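You operate a simulated robot arm through the tools that you are given. There is no shell and no other tool.

You run a simulated robot arm. Do the job below in one go: nothing can be reset, and whatever is moved stays where it is left.

Task
Run the green cord round the red and yellow pegs, the purple round the blue peg.
Fine: each cable goes round those pegs only; each plug goes home in the clip of its colour, lever closed; then tug each till its window turns green; leave the white cord alone.

Only the result counts: the job must be done as asked and must still hold three seconds after the hand-in. Knocking over, shifting, dropping, spilling or breaking anything else fails it.

Robot
A 7-joint arm with a two-finger parallel gripper, fixed in place. Base frame: the origin is on the floor under the middle of its stand, x ahead of it, y to its left, z up; the work surface is at about z = 808. Units: mm, rad, N and s.
With the tool pointing down near the work surface it reaches from about 100 to 660 mm from the base axis. Its first joint turns from -1.152 to 1.152 rad. Payload 1.57 kg.
The tool frame sits at the grasp point between the pads (the TCP): z along the fingers, y along the line on which they close. The tips reach 30 mm beyond it. Largest opening 80 mm; finger width 17, thickness 12; the body of the gripper, 40 by 82 mm, starts 80 mm behind the TCP.
Orientation is that of the tool frame in the base frame, as a unit quaternion [w, x, y, z]. With the fingers straight down and closing along the base's y, the tool's x points along the base's -x, its y along +y and its z along -z.

Tools
- The arm moves only by the tool move_arm. Its argument "commands" is a list of rows, each an object of numbers (a shift or turn left out is 0, a gripper value left out holds the last): "wx", "wy", "wz": the turn, a rotation vector about the tool's x, y, z in rad; "tx", "ty", "tz": the shift along the tool's x, y, z in mm; "jaw": the finger opening in mm, from 0 to 80. In form: [{"wx": .., "wy": .., "wz": .., "tx": .., "ty": .., "tz": .., "jaw": ..}, ...]. A call has 1 to 20 rows; each row shifts and turns the commanded pose from where the row before left it, along the tool's axes as they then stand. Each row takes 0.2 s and may step no farther than 50 mm and 0.15 rad from the row before; otherwise, or with a gripper value out of range, the whole call is refused. A pose out of reach is approached as far as the arm can. The call stops where the force on the tool passes 40 N (or 10 N more than at its start, if that is more) or the arm is blocked; 0.2 s more then pass. Each finger travels about 72 mm/s and halts on what it meets, pressing with about 36 N; the grip force reading is that of the motor and also rises with nothing between the fingers. The clock runs only during rows and for 0.2 s after the last one: add rows that do not move to give the fingers time. It gives the time, the measured TCP pose, the force on the tool (base axes), the opening and the grip force at its end, in the units of the frame above (readings bear some noise), with the torque about the TCP (base axes, N m) and any sound that the robot's microphone picked up, and new pictures: "pictures" is both (left out), scene, wrist or none.
- Cameras (640 x 400 px; columns grow to the right, rows downward): "scene" is fixed at [49.4, 428.9, 1418.3]; the picture's right is [-0.82, -0.57, 0.00], its down [-0.36, 0.52, -0.77] and it looks along [0.44, -0.64, -0.63] (base axes); focal length 368 px, centre (320, 200). "wrist" rides on the gripper at [72, -7, -122] in the tool frame; the picture's right is [0.09, 1.00, 0.00], its down [-0.84, 0.08, -0.54] and it looks along [-0.54, 0.05, 0.84] (tool axes); focal length 238 px, centre (320, 200). There is no depth. A picture from a camera that has moved, and an enlarged one, comes with that camera's place and axes in the base frame and with its lens.
- inspect(camera, box): a new picture of the part [left, top, right, bottom] of that camera's present view, enlarged. The clock stands still meanwhile.
- sign_off(): hands the job in; it is judged then, once.

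Nothing tells you positions but the pictures and the camera data. Unless the task says otherwise, let go and move clear before handing in.

The tools are called after ">>>" by a JSON object that holds its "fn" and its "kwargs". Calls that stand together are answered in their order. move_arm: Moves the arm, as the interface text tells. Its arguments: {"type":"object","properties":{"commands":{"type":"array","items":{"type":"object","properties":{"wx":{"type":"number"},"wy":{"type":"number"},"wz":{"type":"number"},"tx":{"type":"number"},"ty":{"type":"number"},"tz":{"type":"number"},"jaw":{"type":"number"}}}},"pictures":{"type":"string","enum":["both","scene","wrist","none"]}},"required":["commands"]} The other tools are called the same way: inspect (camera, box) takes an enlarged picture of a part of a camera's view; sign_off () hands the job in.

At the start:

```text
clock: 0.0
tool_pos: [457.6, 31.8, 1126.1]
ee_rot: [0.0, -0.001, 1.0, 0.0]
force: [-0.1, 1.0, 0.8]
torque: [-0.02, -0.02, -0.03]
grip_width: 80.1
grip_force: 0.1
```

scene: 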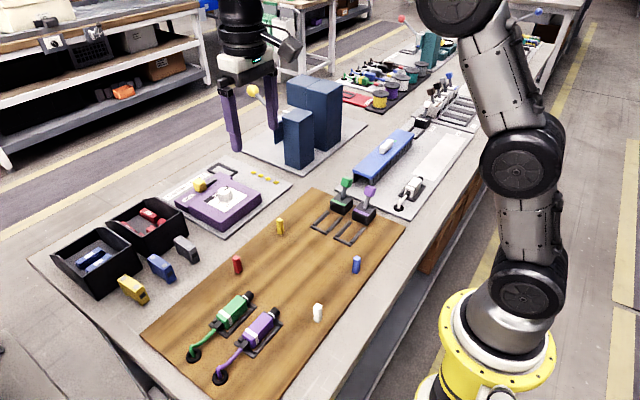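
wrist: 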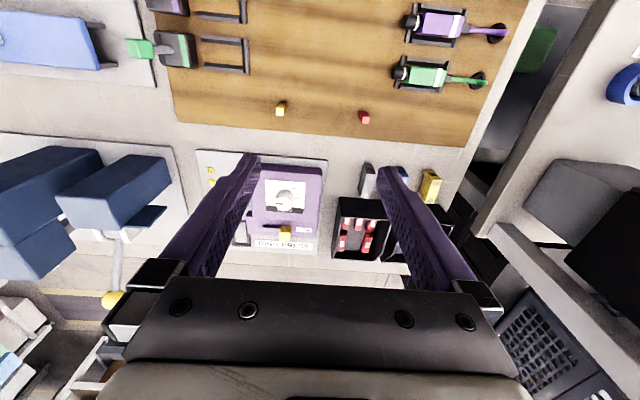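

I see a wooden board with red, yellow, blue and white pegs, green and purple plugs at rest with cords, and two clips at the far end. I'll look closer at all of it before moving.

>>> {"fn": "inspect", "kwargs": {"camera": "scene", "box": [140, 260, 340, 390]}}

>>> {"fn": "inspect", "kwargs": {"camera": "scene", "box": [260, 160, 440, 280]}}

>>> {"fn": "inspect", "kwargs": {"camera": "wrist", "box": [360, 0, 520, 130]}}

>>> {"fn": "inspect", "kwargs": {"camera": "wrist", "box": [120, 0, 300, 130]}}

```text
3.08 times, centred on (240, 325) of scene
camera zoom: at [49.4, 428.9, 1418.3], right [-0.82, -0.57, 0.0], down [-0.36, 0.52, -0.77], along [0.44, -0.64, -0.63], focal length 1131 px, centre (566, -185)
```

zoom: 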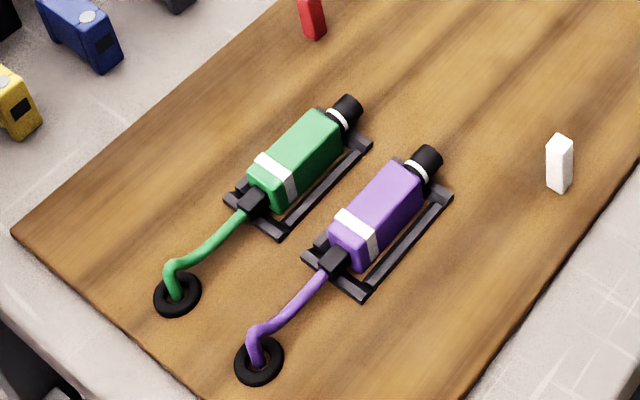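

```text
3.33 times, centred on (350, 220) of scene
camera zoom: at [49.4, 428.9, 1418.3], right [-0.82, -0.57, 0.0], down [-0.36, 0.52, -0.77], along [0.44, -0.64, -0.63], focal length 1226 px, centre (220, 133)
```

zoom: 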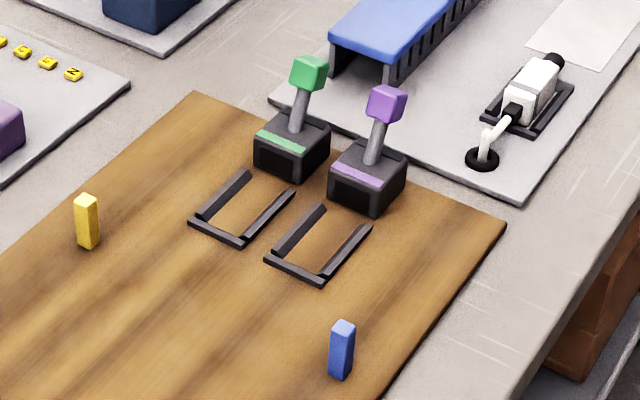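

```text
3.08 times, centred on (440, 65) of wrist
camera zoom: at [386.4, 26.0, 1248.4], right [-0.09, 1.0, 0.0], down [0.84, 0.08, 0.54], along [0.54, 0.05, -0.84], focal length 733 px, centre (-49, 615)
```

zoom: 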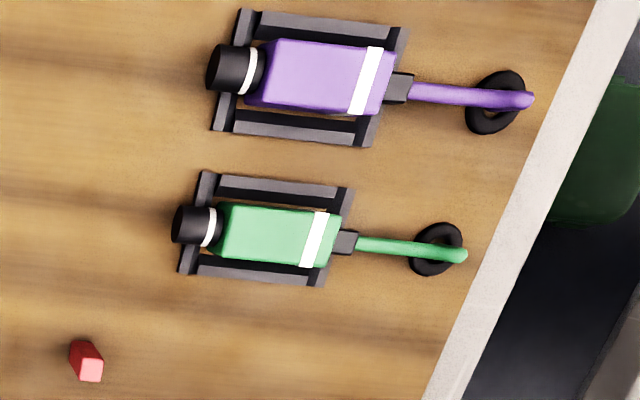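

```text
3.08 times, centred on (210, 65) of wrist
camera zoom: at [386.4, 26.0, 1248.4], right [-0.09, 1.0, 0.0], down [0.84, 0.08, 0.54], along [0.54, 0.05, -0.84], focal length 733 px, centre (658, 615)
```

zoom: 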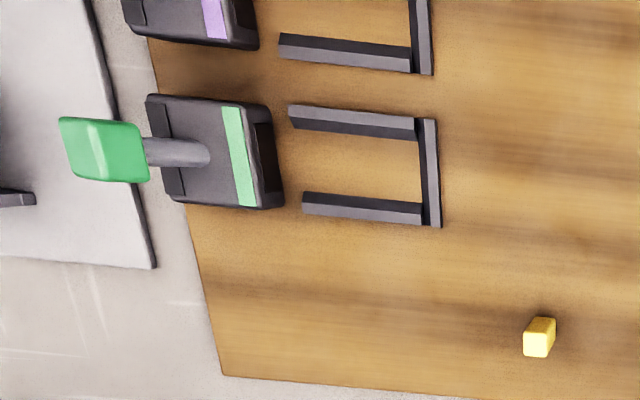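

The board is laid out with red/yellow pegs on the far side (x≈480) and white/blue pegs on the near side (x≈276). The plugs sit at y≈+192 and the clips at y≈-177. I'll move the wrist camera over the clips for a closer look at the mechanism.

>>> {"fn": "move_arm", "kwargs": {"commands": [{"tx": 26.9, "ty": -28.9, "tz": 15}, {"tx": 26.9, "ty": -28.9, "tz": 15}, {"tx": 26.9, "ty": -28.9, "tz": 15}, {"tx": 26.9, "ty": -28.9, "tz": 15}, {"tx": 26.9, "ty": -28.9, "tz": 15}, {"tx": 26.9, "ty": -28.9, "tz": 15}, {"tx": 26.9, "ty": -28.9, "tz": 15}, {}]}}

```text
clock: 1.8
tool_pos: [268.2, -167.5, 1019.9]
ee_rot: [-0.001, 0.0, 1.0, 0.0]
force: [0.2, 0.1, -0.3]
torque: [-0.01, -0.02, 0.01]
grip_width: 80.1
grip_force: 0.1
camera wrist: at [197.9, -174.2, 1142.6], right [-0.09, 1.0, 0.0], down [0.84, 0.08, 0.54], along [0.54, 0.05, -0.84], focal length 238 px, centre (320, 200)
```

scene: 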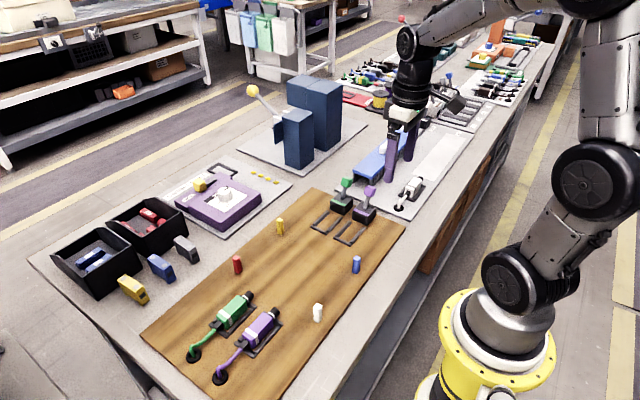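
wrist: 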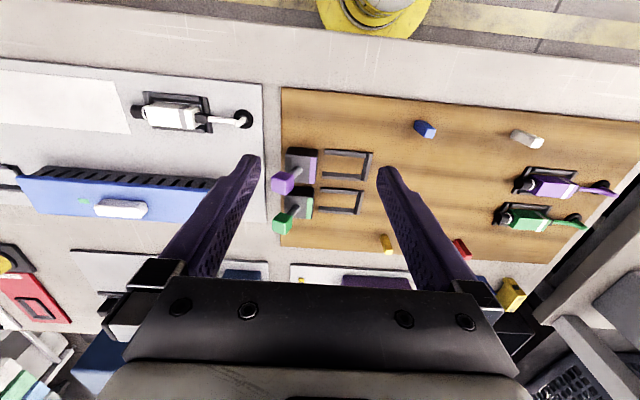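

>>> {"fn": "inspect", "kwargs": {"camera": "wrist", "box": [255, 130, 395, 245]}}

>>> {"fn": "inspect", "kwargs": {"camera": "wrist", "box": [480, 150, 630, 245]}}

>>> {"fn": "inspect", "kwargs": {"camera": "wrist", "box": [100, 70, 280, 170]}}

>>> {"fn": "inspect", "kwargs": {"camera": "scene", "box": [380, 30, 560, 130]}}

```text
3.48 times, centred on (325, 188) of wrist
camera zoom: at [197.9, -174.2, 1142.6], right [-0.09, 1.0, 0.0], down [0.84, 0.08, 0.54], along [0.54, 0.05, -0.84], focal length 829 px, centre (303, 244)
```

zoom: 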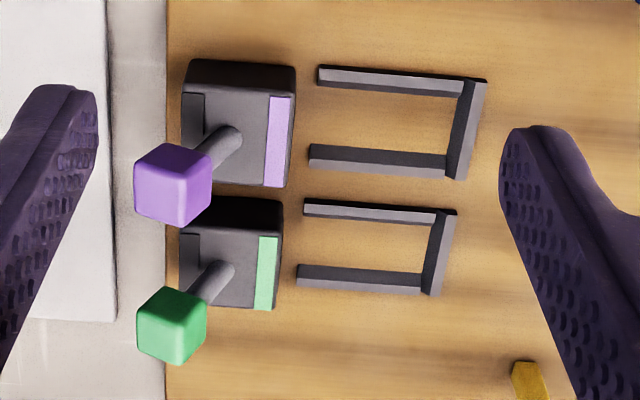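

```text
4.21 times, centred on (555, 198) of wrist
camera zoom: at [197.9, -174.2, 1142.6], right [-0.09, 1.0, 0.0], down [0.84, 0.08, 0.54], along [0.54, 0.05, -0.84], focal length 1004 px, centre (-670, 210)
```

zoom: 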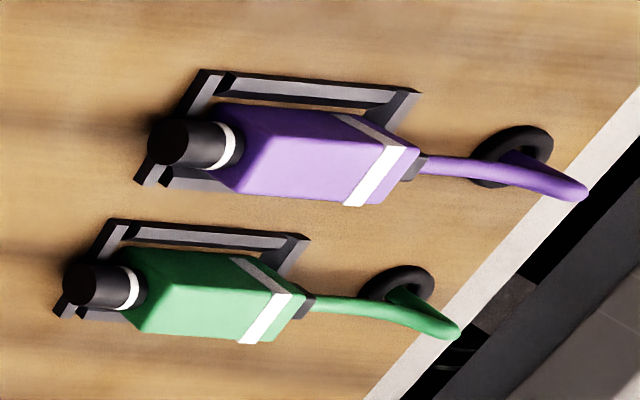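

```text
3.56 times, centred on (190, 120) of wrist
camera zoom: at [197.9, -174.2, 1142.6], right [-0.09, 1.0, 0.0], down [0.84, 0.08, 0.54], along [0.54, 0.05, -0.84], focal length 848 px, centre (782, 484)
```

zoom: 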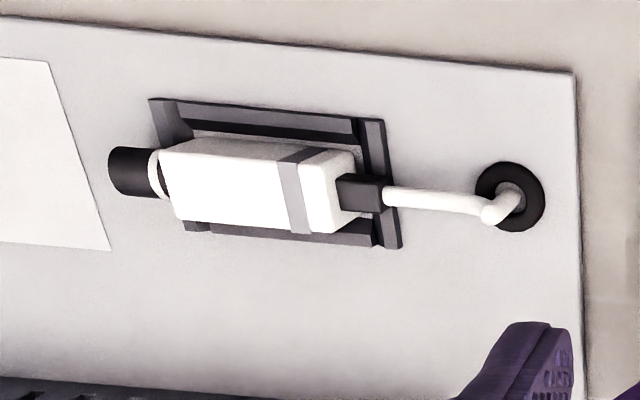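

```text
3.56 times, centred on (470, 80) of scene
camera zoom: at [49.4, 428.9, 1418.3], right [-0.82, -0.57, 0.0], down [-0.36, 0.52, -0.77], along [0.44, -0.64, -0.63], focal length 1307 px, centre (-213, 627)
```

zoom: 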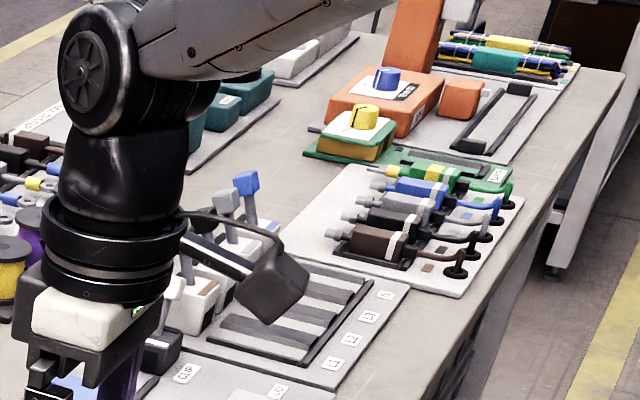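

The clip housings have levers leaning back (toward -y), chamfered guide rails, and a dark panel that is probably the window. Next I'll move over the plugs, turning the tool 90° so the fingers close along x, to measure the plugs.

>>> {"fn": "move_arm", "kwargs": {"commands": [{"tx": -11.56, "ty": 44.11, "tz": 4.44}, {"tx": -11.56, "ty": 44.11, "tz": 4.44}, {"tx": -11.56, "ty": 44.11, "tz": 4.44}, {"tx": -11.56, "ty": 44.11, "tz": 4.44}, {"tx": -11.56, "ty": 44.11, "tz": 4.44}, {"tx": -11.56, "ty": 44.11, "tz": 4.44}, {"tx": -11.56, "ty": 44.11, "tz": 4.44}, {"tx": -11.56, "ty": 44.11, "tz": 4.44}, {"tx": -11.56, "ty": 44.11, "tz": 4.44}, {"wz": 0.1428}, {"wz": 0.1428}, {"wz": 0.1428}, {"wz": 0.1428}, {"wz": 0.1428}, {"wz": 0.1428}, {"wz": 0.1428}, {"wz": 0.1428}, {"wz": 0.1428}, {"wz": 0.1428}, {"wz": 0.1428}]}}

```text
clock: 6.0
tool_pos: [374.9, 226.6, 982.1]
ee_rot: [0.0, 0.707, 0.707, 0.0]
force: [-0.3, -0.1, -0.7]
torque: [0.02, 0.04, 0.0]
grip_width: 79.9
grip_force: 0.1
camera wrist: at [367.8, 299.5, 1103.8], right [1.0, 0.09, 0.0], down [0.08, -0.84, 0.54], along [0.05, -0.54, -0.84], focal length 238 px, centre (320, 200)
```

scene: 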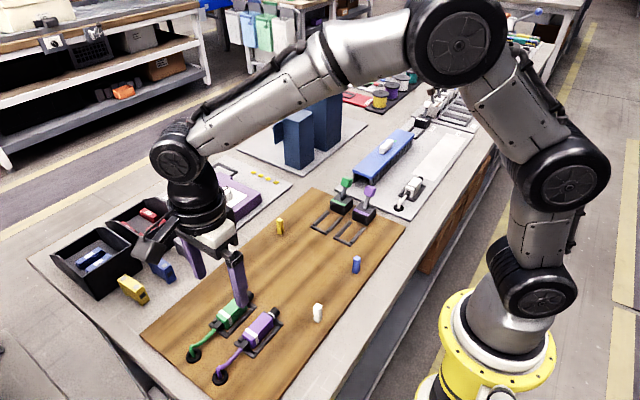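
wrist: 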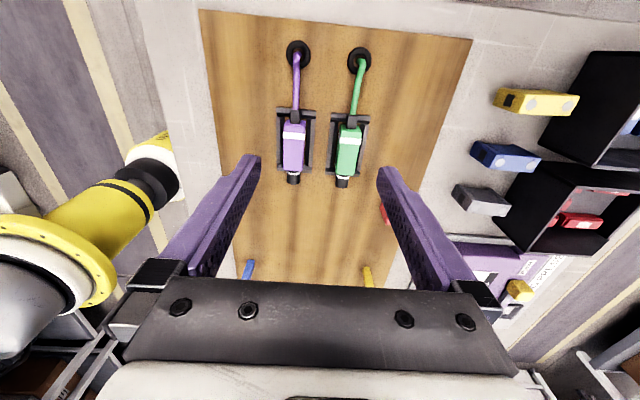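

>>> {"fn": "inspect", "kwargs": {"camera": "wrist", "box": [260, 90, 390, 190]}}

>>> {"fn": "inspect", "kwargs": {"camera": "wrist", "box": [260, 20, 400, 120]}}

```text
4.00 times, centred on (325, 140) of wrist
camera zoom: at [367.8, 299.5, 1103.8], right [1.0, 0.09, 0.0], down [0.08, -0.84, 0.54], along [0.05, -0.54, -0.84], focal length 953 px, centre (300, 440)
```

zoom: 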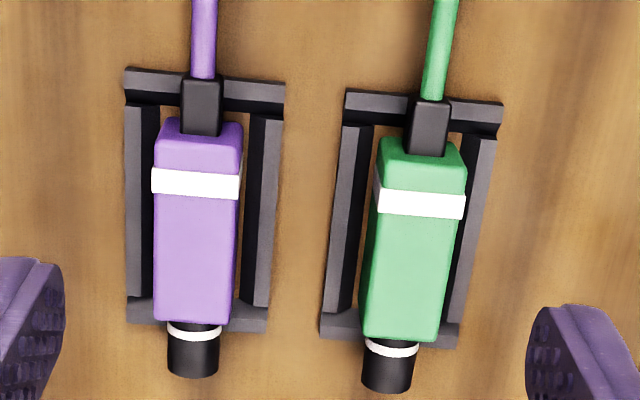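

```text
4.00 times, centred on (330, 70) of wrist
camera zoom: at [367.8, 299.5, 1103.8], right [1.0, 0.09, 0.0], down [0.08, -0.84, 0.54], along [0.05, -0.54, -0.84], focal length 953 px, centre (280, 720)
```

zoom: 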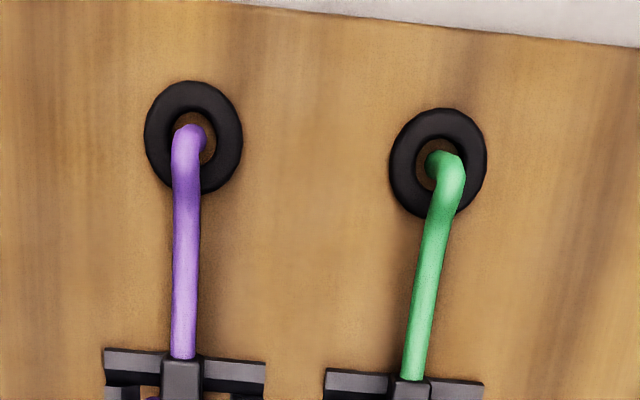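

The green plug lies at about (410, 202) and the purple at about (347, 202), noses toward -y, bodies about 24 mm wide and 56 mm long. I'll move closer above the green plug to refine position and height.

>>> {"fn": "move_arm", "kwargs": {"commands": [{"ty": 17, "tx": -12, "tz": 20}, {"ty": 17, "tx": -12, "tz": 20}, {"tz": 20}, {}]}}

>>> {"fn": "inspect", "kwargs": {"camera": "wrist", "box": [220, 60, 420, 200]}}

>>> {"fn": "inspect", "kwargs": {"camera": "scene", "box": [180, 260, 300, 380]}}

```text
clock: 7.0
tool_pos: [409.0, 204.8, 920.1]
ee_rot: [0.0, 0.707, 0.707, 0.0]
force: [-0.2, -0.1, -1.3]
torque: [0.01, 0.01, 0.03]
grip_width: 80.2
grip_force: 0.2
camera wrist: at [403.1, 276.3, 1042.6], right [1.0, 0.09, 0.0], down [0.08, -0.84, 0.54], along [0.05, -0.54, -0.84], focal length 238 px, centre (320, 200)
```

scene: 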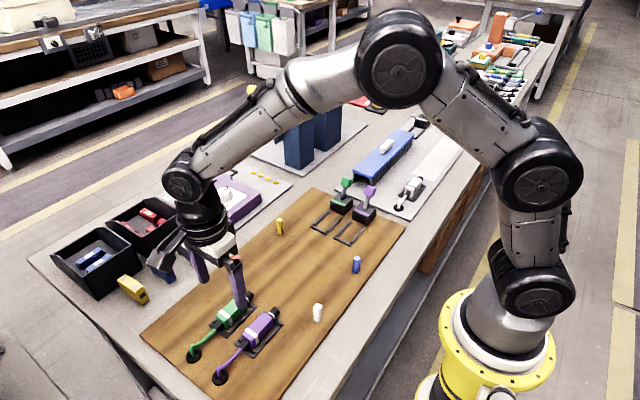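
wrist: 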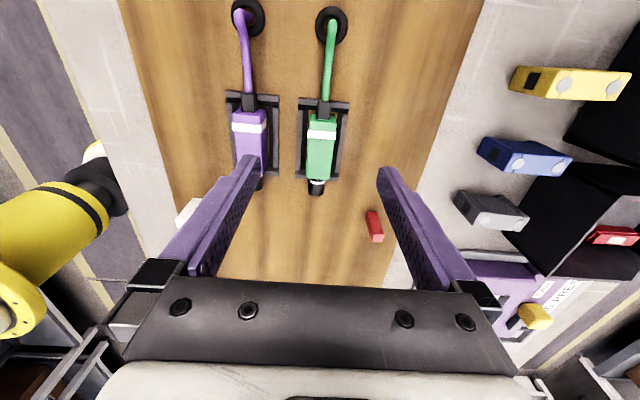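

```text
2.86 times, centred on (320, 130) of wrist
camera zoom: at [403.1, 276.3, 1042.6], right [1.0, 0.09, 0.0], down [0.08, -0.84, 0.54], along [0.05, -0.54, -0.84], focal length 681 px, centre (320, 400)
```

zoom: 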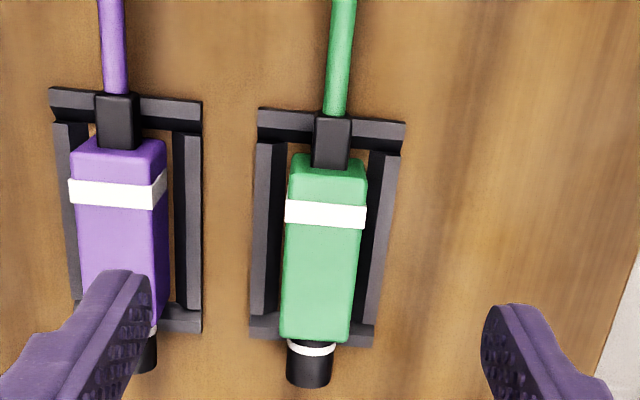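

```text
3.33 times, centred on (240, 320) of scene
camera zoom: at [49.4, 428.9, 1418.3], right [-0.82, -0.57, 0.0], down [-0.36, 0.52, -0.77], along [0.44, -0.64, -0.63], focal length 1226 px, centre (587, -200)
```

zoom: 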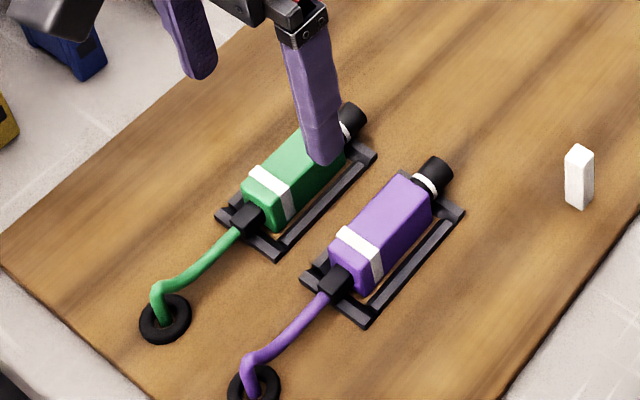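

The plug top comes out at about z=839 at (410.5, 200), in a tray whose rails I take to be below z≈818. I'll narrow the jaw so the purple plug isn't touched, then descend partway and check.

>>> {"fn": "move_arm", "kwargs": {"commands": [{"jaw": 44}, {"tx": -4.5, "ty": 0.8, "tz": 15}, {"tz": 20}, {"tz": 20}, {}]}}

>>> {"fn": "inspect", "kwargs": {"camera": "wrist", "box": [220, 60, 420, 220]}}

>>> {"fn": "inspect", "kwargs": {"camera": "scene", "box": [180, 260, 300, 360]}}

```text
clock: 8.2
tool_pos: [407.8, 199.3, 866.5]
ee_rot: [0.0, 0.707, 0.707, 0.0]
force: [0.1, -1.4, -0.4]
torque: [0.01, -0.01, -0.01]
grip_width: 44.1
grip_force: 0.1
camera wrist: at [401.8, 270.8, 989.6], right [1.0, 0.09, 0.0], down [0.08, -0.84, 0.54], along [0.05, -0.54, -0.84], focal length 238 px, centre (320, 200)
```

scene: 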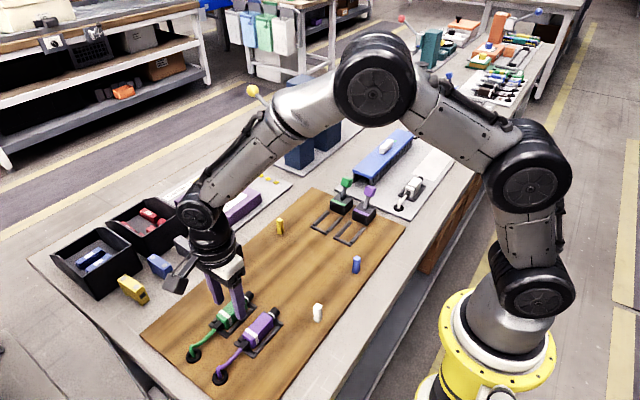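
wrist: 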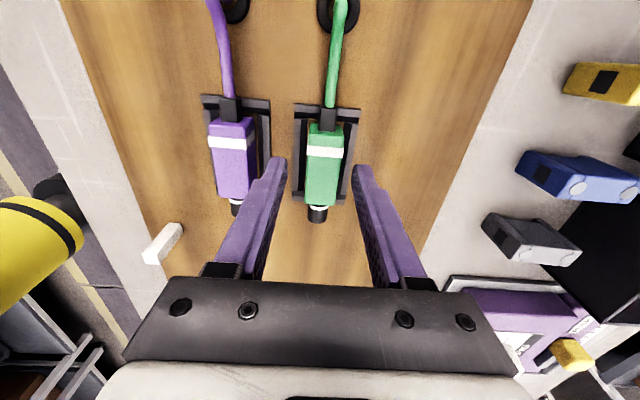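

```text
2.50 times, centred on (320, 140) of wrist
camera zoom: at [401.8, 270.8, 989.6], right [1.0, 0.09, 0.0], down [0.08, -0.84, 0.54], along [0.05, -0.54, -0.84], focal length 596 px, centre (320, 350)
```

zoom: 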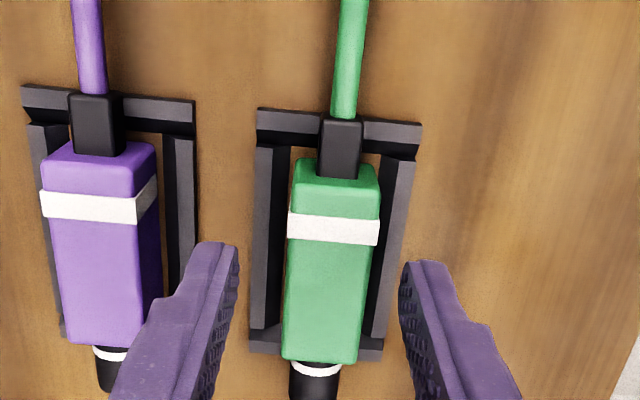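

```text
4.00 times, centred on (240, 310) of scene
camera zoom: at [49.4, 428.9, 1418.3], right [-0.82, -0.57, 0.0], down [-0.36, 0.52, -0.77], along [0.44, -0.64, -0.63], focal length 1471 px, centre (640, -240)
```

zoom: 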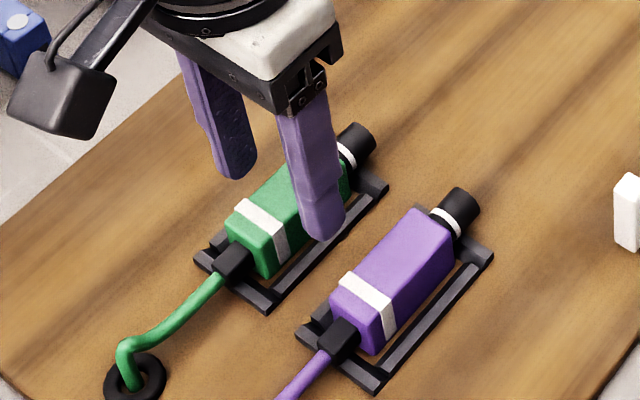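

The fingers straddle the green plug, with the plug about 2.5 mm further in +x than my centre. I'll correct, lower to TCP z≈852 and grip.

>>> {"fn": "move_arm", "kwargs": {"commands": [{"ty": 2.5, "tz": 7}, {"tz": 7}, {}], "pictures": "wrist"}}

>>> {"fn": "inspect", "kwargs": {"camera": "wrist", "box": [260, 90, 380, 230]}}

>>> {"fn": "inspect", "kwargs": {"camera": "scene", "box": [200, 270, 280, 340]}}

```text
clock: 9.0
tool_pos: [409.4, 199.2, 852.4]
ee_rot: [0.0, 0.707, 0.707, 0.0]
force: [-0.6, -0.1, -0.1]
torque: [0.0, -0.05, 0.01]
grip_width: 44.0
grip_force: 0.0
camera wrist: at [403.6, 270.4, 975.5], right [1.0, 0.09, 0.0], down [0.08, -0.84, 0.54], along [0.05, -0.54, -0.84], focal length 238 px, centre (320, 200)
```

wrist: 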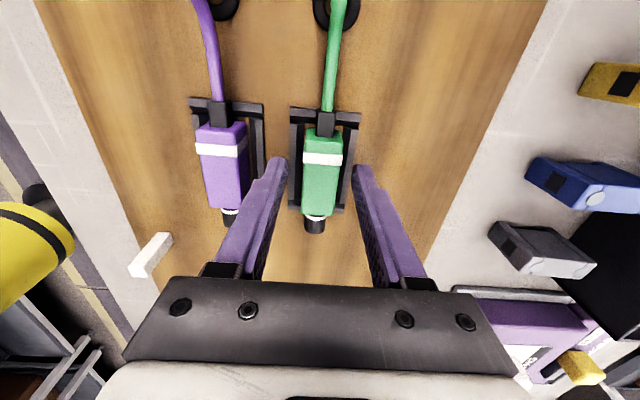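

```text
2.86 times, centred on (320, 160) of wrist
camera zoom: at [403.6, 270.4, 975.5], right [1.0, 0.09, 0.0], down [0.08, -0.84, 0.54], along [0.05, -0.54, -0.84], focal length 681 px, centre (320, 314)
```

zoom: 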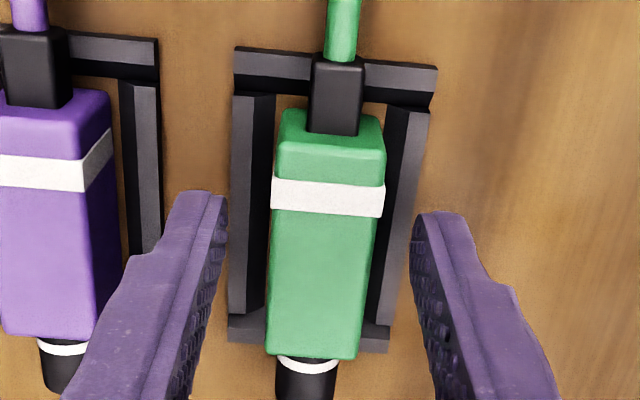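

```text
5.71 times, centred on (240, 305) of scene
camera zoom: at [49.4, 428.9, 1418.3], right [-0.82, -0.57, 0.0], down [-0.36, 0.52, -0.77], along [0.44, -0.64, -0.63], focal length 2101 px, centre (777, -400)
```

zoom: 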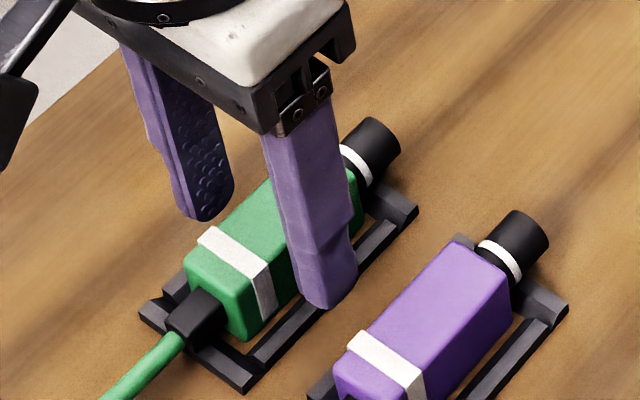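

Both fingers are beside the body, just above the rails. I'll nudge 1.5 mm in +x and close.

>>> {"fn": "move_arm", "kwargs": {"commands": [{"ty": 1.5}, {"jaw": 34}, {"jaw": 15}, {}, {}], "pictures": "wrist"}}

>>> {"fn": "inspect", "kwargs": {"camera": "wrist", "box": [260, 90, 380, 230]}}

```text
clock: 10.2
tool_pos: [411.6, 199.3, 852.6]
ee_rot: [-0.001, 0.707, 0.707, 0.0]
force: [-0.2, 0.3, 0.2]
torque: [-0.01, 0.04, -0.03]
grip_width: 23.1
grip_force: 34.9
camera wrist: at [405.5, 270.4, 975.5], right [1.0, 0.09, 0.0], down [0.08, -0.84, 0.54], along [0.05, -0.54, -0.84], focal length 238 px, centre (320, 200)
```

wrist: 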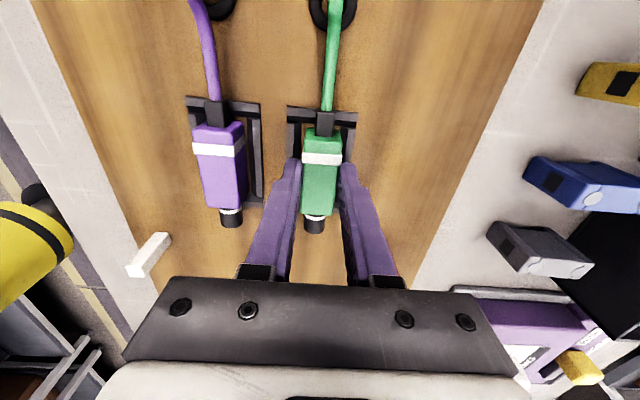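

```text
2.86 times, centred on (320, 160) of wrist
camera zoom: at [405.5, 270.4, 975.5], right [1.0, 0.09, 0.0], down [0.08, -0.84, 0.54], along [0.05, -0.54, -0.84], focal length 681 px, centre (320, 314)
```

zoom: 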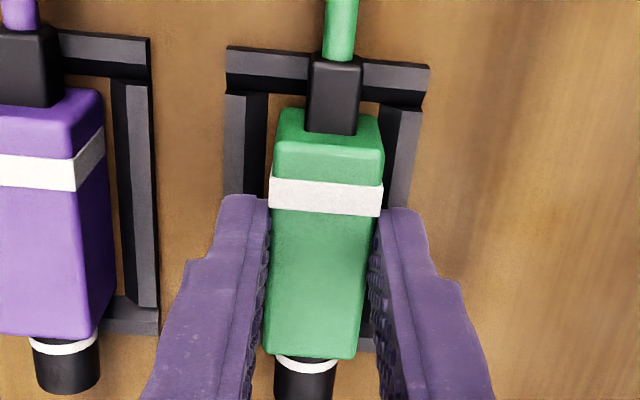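

The green plug is gripped at 23 mm width with the grasp height at TCP z=852.5. I'll lift it slowly out of its tray.

>>> {"fn": "move_arm", "kwargs": {"commands": [{"tz": -4}, {"tz": -6}, {"tz": -8}, {"tz": -8}, {}]}}

>>> {"fn": "inspect", "kwargs": {"camera": "scene", "box": [160, 250, 280, 370]}}

>>> {"fn": "inspect", "kwargs": {"camera": "wrist", "box": [240, 0, 400, 230]}}

```text
clock: 11.4
tool_pos: [413.0, 199.4, 878.3]
ee_rot: [0.0, 0.707, 0.707, -0.001]
force: [-0.2, -0.4, -0.1]
torque: [0.0, -0.02, 0.0]
grip_width: 15.1
grip_force: 0.0
camera wrist: at [406.1, 271.3, 1000.8], right [1.0, 0.09, 0.0], down [0.08, -0.84, 0.54], along [0.05, -0.54, -0.84], focal length 238 px, centre (320, 200)
```

scene: 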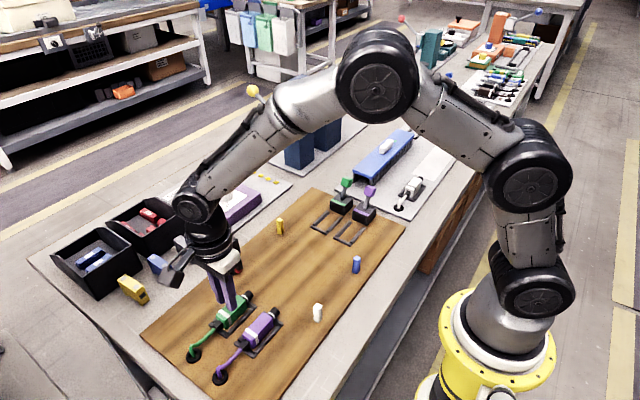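
wrist: 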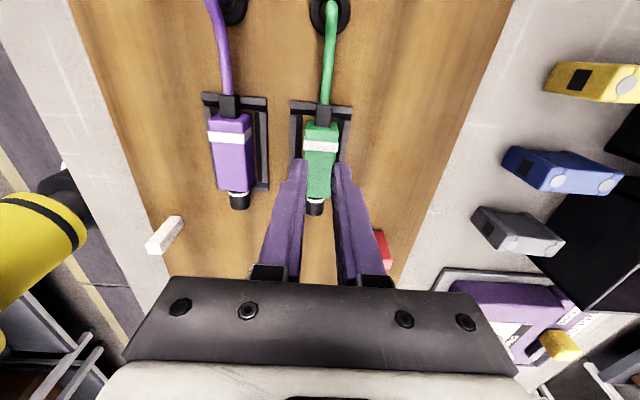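

```text
3.33 times, centred on (220, 310) of scene
camera zoom: at [49.4, 428.9, 1418.3], right [-0.82, -0.57, 0.0], down [-0.36, 0.52, -0.77], along [0.44, -0.64, -0.63], focal length 1226 px, centre (653, -167)
```

zoom: 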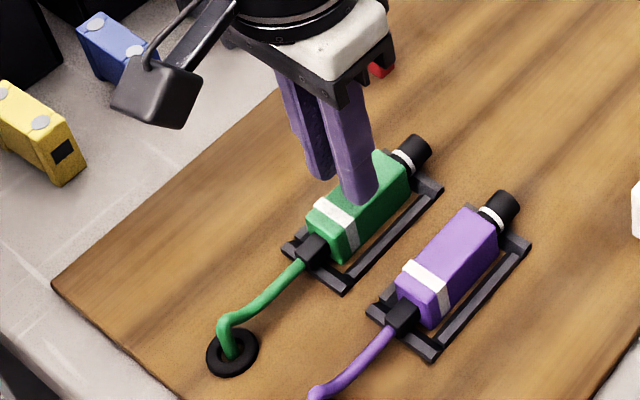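

```text
1.74 times, centred on (320, 115) of wrist
camera zoom: at [406.1, 271.3, 1000.8], right [1.0, 0.09, 0.0], down [0.08, -0.84, 0.54], along [0.05, -0.54, -0.84], focal length 414 px, centre (320, 348)
```

zoom: 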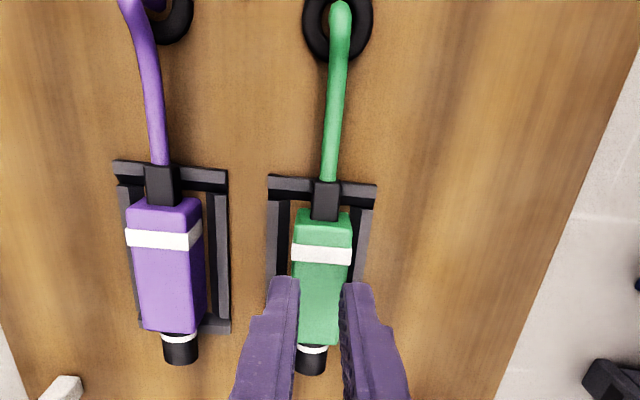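

The fingers slipped up off the body, so I only had the top edge. I'll reopen and feel my way lower in small steps to get a deeper grip just above the rails.

>>> {"fn": "move_arm", "kwargs": {"commands": [{"jaw": 40}, {}, {"tz": 13}, {"tz": 13}, {"tz": 1.5}, {}], "pictures": "none"}}

>>> {"fn": "move_arm", "kwargs": {"commands": [{"tz": 1.5}, {}], "pictures": "none"}}

>>> {"fn": "inspect", "kwargs": {"camera": "scene", "box": [200, 270, 280, 340]}}

```text
clock: 12.8
tool_pos: [412.3, 199.0, 849.2]
ee_rot: [0.001, 0.707, 0.707, 0.0]
force: [0.3, 0.0, -0.5]
torque: [-0.01, 0.04, 0.05]
grip_width: 40.2
grip_force: 0.1
```

```text
clock: 13.4
tool_pos: [412.6, 199.3, 848.1]
ee_rot: [0.0, 0.708, 0.707, 0.0]
force: [-0.5, 0.4, -0.5]
torque: [-0.01, 0.0, 0.0]
grip_width: 40.1
grip_force: 0.1
```

```text
5.71 times, centred on (240, 305) of scene
camera zoom: at [49.4, 428.9, 1418.3], right [-0.82, -0.57, 0.0], down [-0.36, 0.52, -0.77], along [0.44, -0.64, -0.63], focal length 2101 px, centre (777, -400)
```

zoom: 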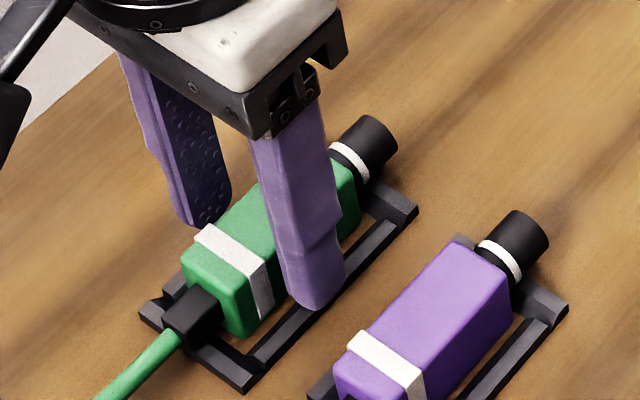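

No contact yet at TCP z=848. I'll keep stepping down gently.

>>> {"fn": "move_arm", "kwargs": {"commands": [{"tz": 1.5}, {}], "pictures": "none"}}

>>> {"fn": "move_arm", "kwargs": {"commands": [{"jaw": 30}, {"tz": 1}, {}], "pictures": "none"}}

>>> {"fn": "inspect", "kwargs": {"camera": "scene", "box": [200, 270, 280, 340]}}

>>> {"fn": "inspect", "kwargs": {"camera": "wrist", "box": [260, 90, 380, 230]}}

```text
clock: 14.0
tool_pos: [412.3, 201.8, 846.9]
ee_rot: [0.0, 0.708, 0.706, 0.0]
force: [0.0, 0.2, 0.4]
torque: [0.01, 0.03, -0.02]
grip_width: 39.9
grip_force: 0.0
```

```text
clock: 14.8
tool_pos: [412.5, 198.8, 846.1]
ee_rot: [0.0, 0.707, 0.707, 0.0]
force: [1.4, -0.3, -0.4]
torque: [0.01, -0.02, -0.03]
grip_width: 30.1
grip_force: 0.1
```

```text
5.71 times, centred on (240, 305) of scene
camera zoom: at [49.4, 428.9, 1418.3], right [-0.82, -0.57, 0.0], down [-0.36, 0.52, -0.77], along [0.44, -0.64, -0.63], focal length 2101 px, centre (777, -400)
```

zoom: 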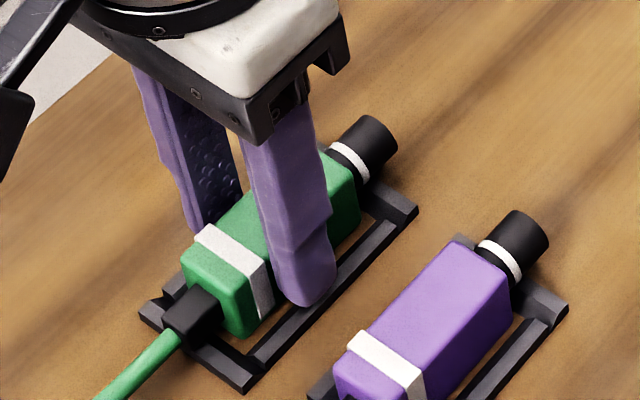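

```text
2.86 times, centred on (320, 160) of wrist
camera zoom: at [406.8, 270.9, 968.5], right [1.0, 0.09, 0.0], down [0.08, -0.84, 0.54], along [0.05, -0.54, -0.84], focal length 681 px, centre (320, 314)
```

zoom: 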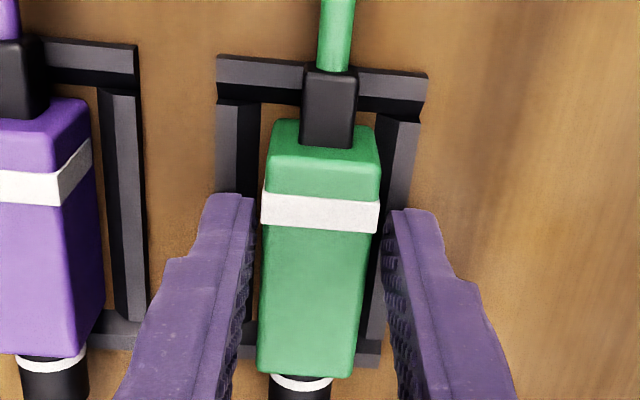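

Tips are now at about z=816 with still no rail contact. A few more 1 mm steps.

>>> {"fn": "move_arm", "kwargs": {"commands": [{"tz": 1}, {}], "pictures": "none"}}

>>> {"fn": "move_arm", "kwargs": {"commands": [{"tz": 1}, {}], "pictures": "none"}}

>>> {"fn": "move_arm", "kwargs": {"commands": [{"tz": 0.8}, {}], "pictures": "none"}}

```text
clock: 15.4
tool_pos: [412.9, 199.2, 844.9]
ee_rot: [0.0, 0.707, 0.707, 0.0]
force: [0.1, 0.1, -0.4]
torque: [0.04, -0.04, 0.0]
grip_width: 29.8
grip_force: 0.0
```

```text
clock: 16.0
tool_pos: [412.3, 198.8, 843.4]
ee_rot: [0.0, 0.707, 0.707, 0.0]
force: [-0.2, -1.0, -0.3]
torque: [-0.01, -0.01, 0.02]
grip_width: 29.9
grip_force: 0.1
```

```text
clock: 16.6
tool_pos: [410.9, 198.3, 843.3]
ee_rot: [0.0, 0.707, 0.707, 0.0]
force: [0.2, 0.0, 0.4]
torque: [-0.02, 0.0, 0.02]
grip_width: 29.9
grip_force: 0.0
```

Tips are about z=813 with no contact, giving roughly 22 mm of overlap with the body. I'll grip here and lift in small steps, watching the width.

>>> {"fn": "move_arm", "kwargs": {"commands": [{"jaw": 12}, {}, {}, {"tz": -1}, {}], "pictures": "none"}}

>>> {"fn": "move_arm", "kwargs": {"commands": [{"tz": -2}, {"tz": -2}, {}], "pictures": "none"}}

>>> {"fn": "inspect", "kwargs": {"camera": "scene", "box": [200, 270, 280, 340]}}

```text
clock: 17.8
tool_pos: [410.6, 197.1, 845.4]
ee_rot: [0.0, 0.707, 0.707, 0.0]
force: [-0.6, 0.8, 0.5]
torque: [-0.01, 0.03, 0.0]
grip_width: 22.8
grip_force: 35.2
```

```text
clock: 18.6
tool_pos: [411.2, 197.1, 847.7]
ee_rot: [-0.001, 0.707, 0.707, 0.0]
force: [0.0, 0.1, -0.8]
torque: [-0.04, -0.01, 0.01]
grip_width: 23.0
grip_force: 35.6
```

```text
5.71 times, centred on (240, 305) of scene
camera zoom: at [49.4, 428.9, 1418.3], right [-0.82, -0.57, 0.0], down [-0.36, 0.52, -0.77], along [0.44, -0.64, -0.63], focal length 2101 px, centre (777, -400)
```

zoom: 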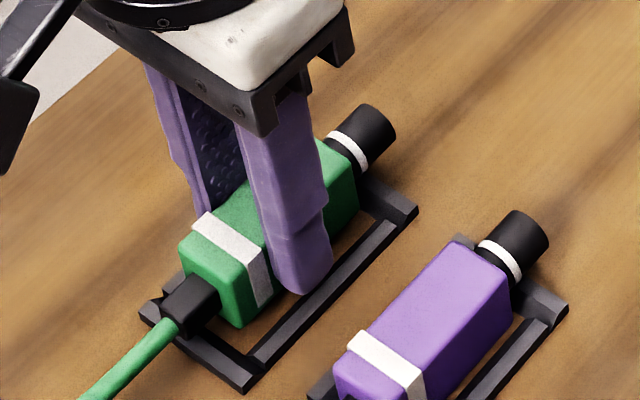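

The plug is now rising with the fingers (nose visibly higher, width steady at 23). I'll keep lifting.

>>> {"fn": "move_arm", "kwargs": {"commands": [{"tz": -4}, {"tz": -5}, {"tz": -5}, {}]}}

>>> {"fn": "inspect", "kwargs": {"camera": "scene", "box": [170, 250, 290, 370]}}

>>> {"fn": "inspect", "kwargs": {"camera": "wrist", "box": [240, 0, 400, 230]}}

```text
clock: 19.6
tool_pos: [412.9, 199.0, 863.0]
ee_rot: [0.0, 0.708, 0.707, -0.001]
force: [0.2, -1.0, -0.7]
torque: [0.0, 0.02, -0.02]
grip_width: 22.8
grip_force: 35.5
camera wrist: at [407.0, 270.1, 985.3], right [1.0, 0.09, 0.0], down [0.08, -0.84, 0.54], along [0.05, -0.54, -0.84], focal length 238 px, centre (320, 200)
```

scene: 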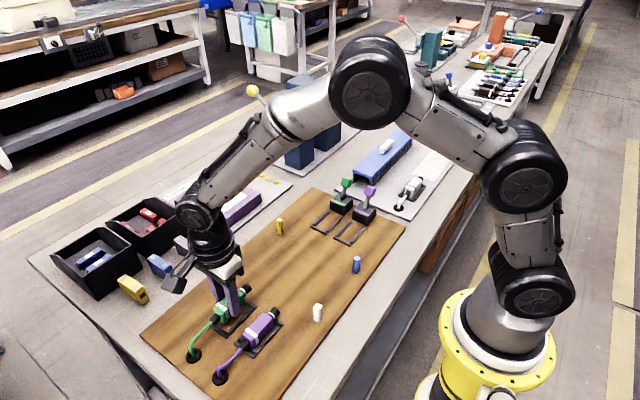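
wrist: 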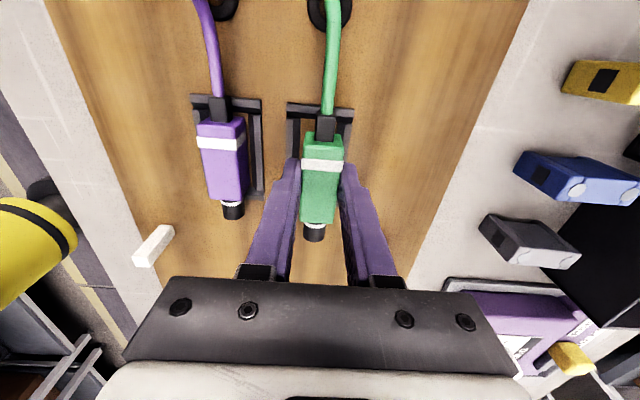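

```text
3.33 times, centred on (230, 310) of scene
camera zoom: at [49.4, 428.9, 1418.3], right [-0.82, -0.57, 0.0], down [-0.36, 0.52, -0.77], along [0.44, -0.64, -0.63], focal length 1226 px, centre (620, -167)
```

zoom: 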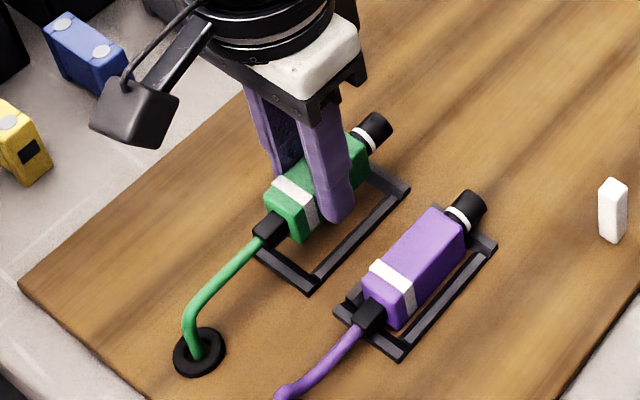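

```text
1.74 times, centred on (320, 115) of wrist
camera zoom: at [407.0, 270.1, 985.3], right [1.0, 0.09, 0.0], down [0.08, -0.84, 0.54], along [0.05, -0.54, -0.84], focal length 414 px, centre (320, 348)
```

zoom: 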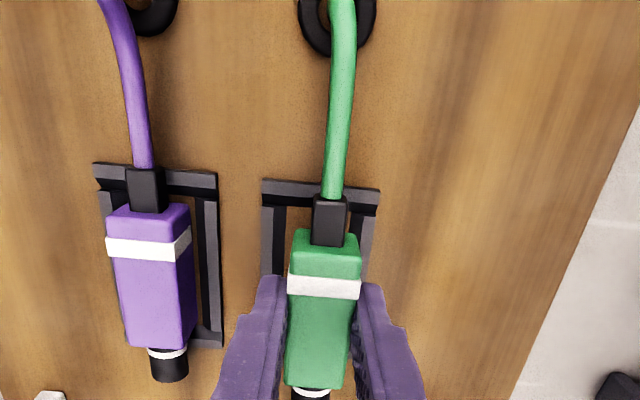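

The green plug is clear of its tray. I'll carry it to x≈520, outside the red and yellow pegs, staying low so the cord stays below the peg tops, then advance to just before the red peg.

>>> {"fn": "move_arm", "kwargs": {"commands": [{"ty": 12}, {"ty": 18}, {"ty": 18}, {"ty": 18}, {"ty": 18}, {"ty": 18}, {"ty": 6}, {"tx": -8, "tz": 4}, {"tx": -10, "tz": 4}, {}]}}

>>> {"fn": "inspect", "kwargs": {"camera": "wrist", "box": [140, 60, 400, 280]}}

>>> {"fn": "inspect", "kwargs": {"camera": "scene", "box": [140, 210, 300, 370]}}

```text
clock: 21.8
tool_pos: [523.0, 181.3, 853.5]
ee_rot: [0.001, 0.706, 0.708, 0.001]
force: [0.3, 0.4, -1.7]
torque: [0.0, 0.01, 0.0]
grip_width: 22.7
grip_force: 35.2
camera wrist: at [515.5, 253.0, 976.5], right [1.0, 0.09, 0.0], down [0.08, -0.84, 0.54], along [0.05, -0.54, -0.84], focal length 238 px, centre (320, 200)
```

scene: 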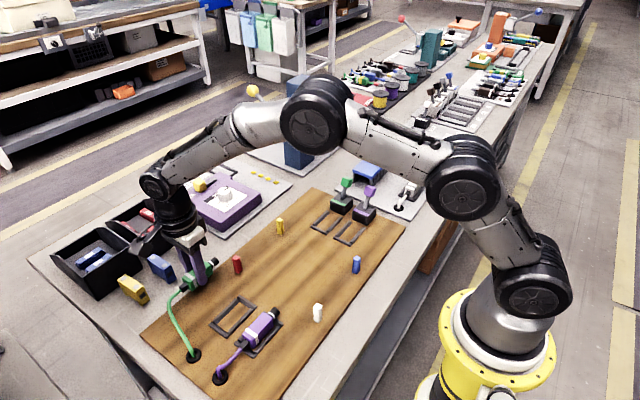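
wrist: 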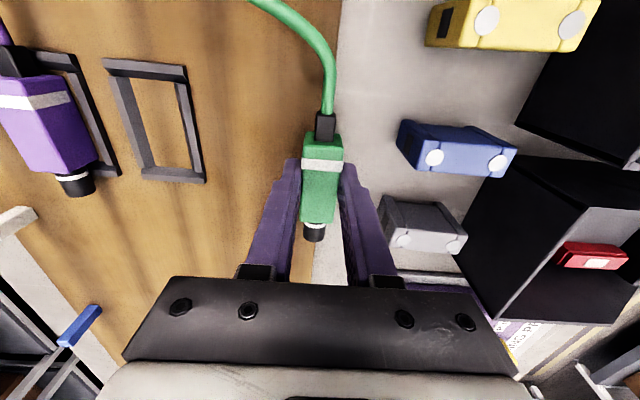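

```text
1.82 times, centred on (270, 170) of wrist
camera zoom: at [515.5, 253.0, 976.5], right [1.0, 0.09, 0.0], down [0.08, -0.84, 0.54], along [0.05, -0.54, -0.84], focal length 433 px, centre (411, 254)
```

zoom: 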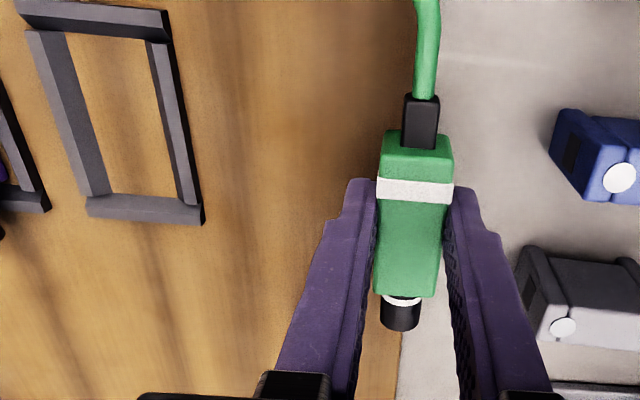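

```text
2.50 times, centred on (220, 290) of scene
camera zoom: at [49.4, 428.9, 1418.3], right [-0.82, -0.57, 0.0], down [-0.36, 0.52, -0.77], along [0.44, -0.64, -0.63], focal length 919 px, centre (570, -25)
```

zoom: 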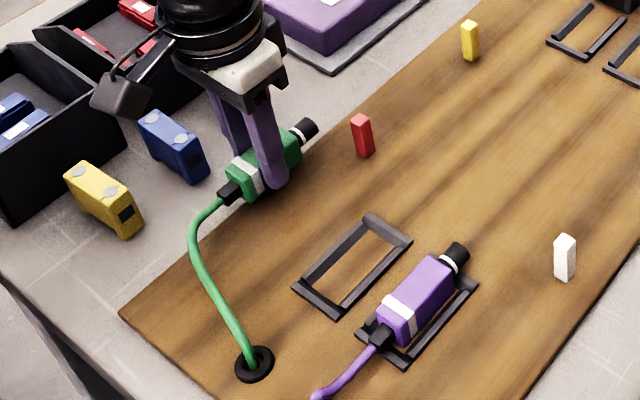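

The cord feeds out and stays on the board side as planned. I'll continue along x≈522 past the red peg.

>>> {"fn": "move_arm", "kwargs": {"commands": [{"tx": -15}, {"tx": -18}, {"tx": -18}, {"tx": -18}, {"tx": -18}, {"tx": -18}, {"tx": -18}, {"tx": -18}, {}]}}

>>> {"fn": "inspect", "kwargs": {"camera": "scene", "box": [140, 180, 340, 370]}}

```text
clock: 23.8
tool_pos: [518.9, 38.1, 852.3]
ee_rot: [0.0, 0.707, 0.707, 0.0]
force: [0.2, 0.5, -1.2]
torque: [-0.02, 0.0, 0.02]
grip_width: 23.2
grip_force: 34.8
camera wrist: at [513.0, 109.6, 975.6], right [1.0, 0.09, 0.0], down [0.08, -0.84, 0.54], along [0.05, -0.54, -0.84], focal length 238 px, centre (320, 200)
```

scene: 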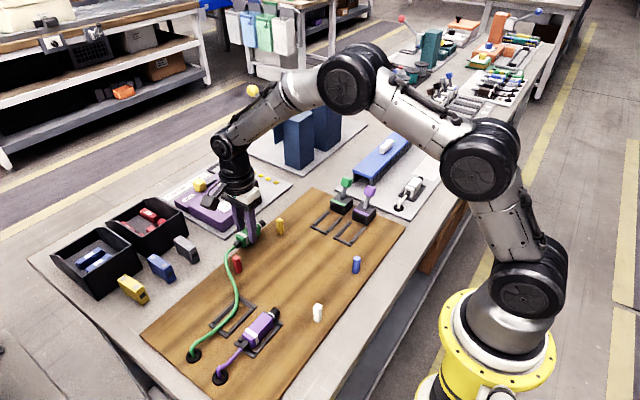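
wrist: 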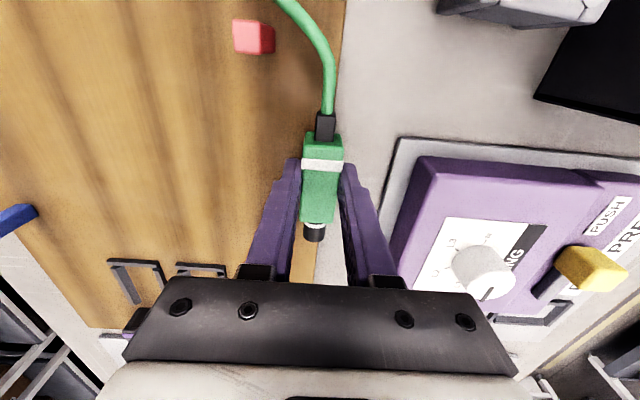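

```text
2.11 times, centred on (240, 275) of scene
camera zoom: at [49.4, 428.9, 1418.3], right [-0.82, -0.57, 0.0], down [-0.36, 0.52, -0.77], along [0.44, -0.64, -0.63], focal length 774 px, centre (488, 42)
```

zoom: 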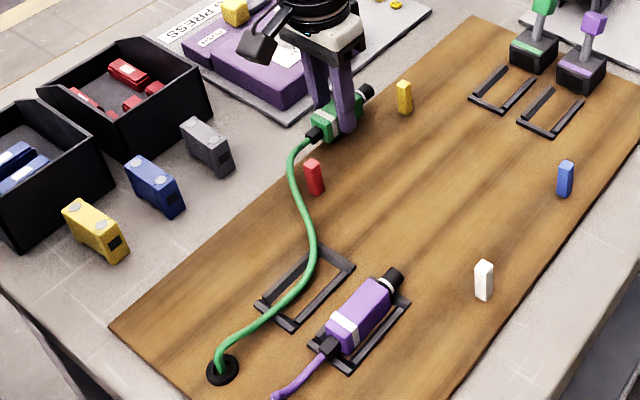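

The green cord has gone outside the red peg. I'll continue past the yellow peg to y≈-95.

>>> {"fn": "move_arm", "kwargs": {"commands": [{"tx": -15}, {"tx": -17}, {"tx": -17}, {"tx": -17}, {"tx": -17}, {"tx": -17}, {"tx": -17}, {"tx": -17}, {}]}}

>>> {"fn": "inspect", "kwargs": {"camera": "scene", "box": [180, 160, 400, 370]}}

>>> {"fn": "inspect", "kwargs": {"camera": "wrist", "box": [60, 100, 340, 280]}}

```text
clock: 25.8
tool_pos: [521.9, -95.0, 854.9]
ee_rot: [0.0, 0.707, 0.707, 0.0]
force: [0.6, -0.5, -0.7]
torque: [-0.01, 0.01, 0.0]
grip_width: 23.2
grip_force: 35.6
camera wrist: at [516.5, -22.6, 978.5], right [1.0, 0.09, 0.0], down [0.08, -0.84, 0.54], along [0.05, -0.54, -0.84], focal length 238 px, centre (320, 200)
```

scene: 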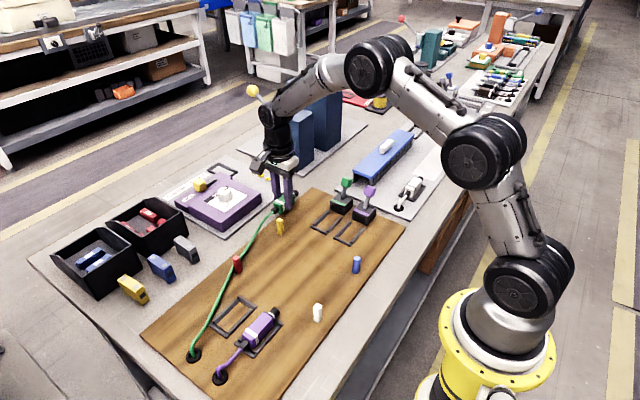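
wrist: 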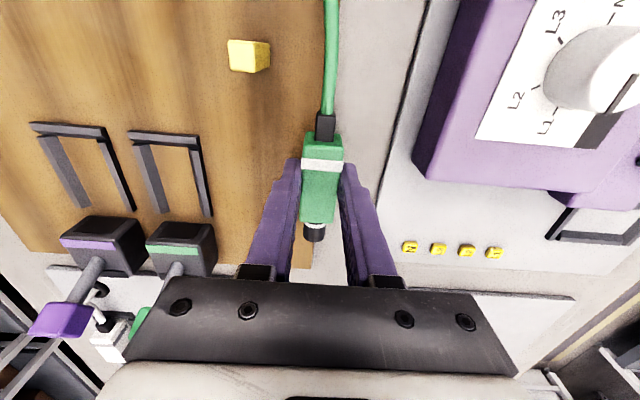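

```text
1.90 times, centred on (290, 265) of scene
camera zoom: at [49.4, 428.9, 1418.3], right [-0.82, -0.57, 0.0], down [-0.36, 0.52, -0.77], along [0.44, -0.64, -0.63], focal length 700 px, centre (377, 76)
```

zoom: 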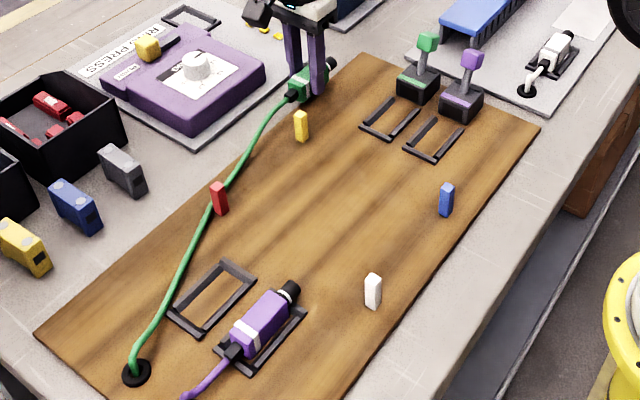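

```text
2.22 times, centred on (200, 190) of wrist
camera zoom: at [516.5, -22.6, 978.5], right [1.0, 0.09, 0.0], down [0.08, -0.84, 0.54], along [0.05, -0.54, -0.84], focal length 530 px, centre (587, 222)
```

zoom: 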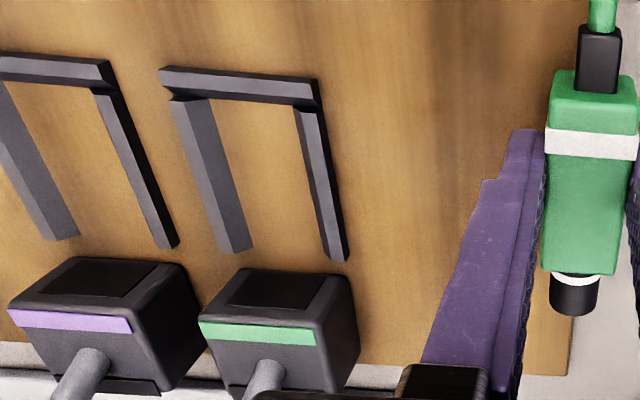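

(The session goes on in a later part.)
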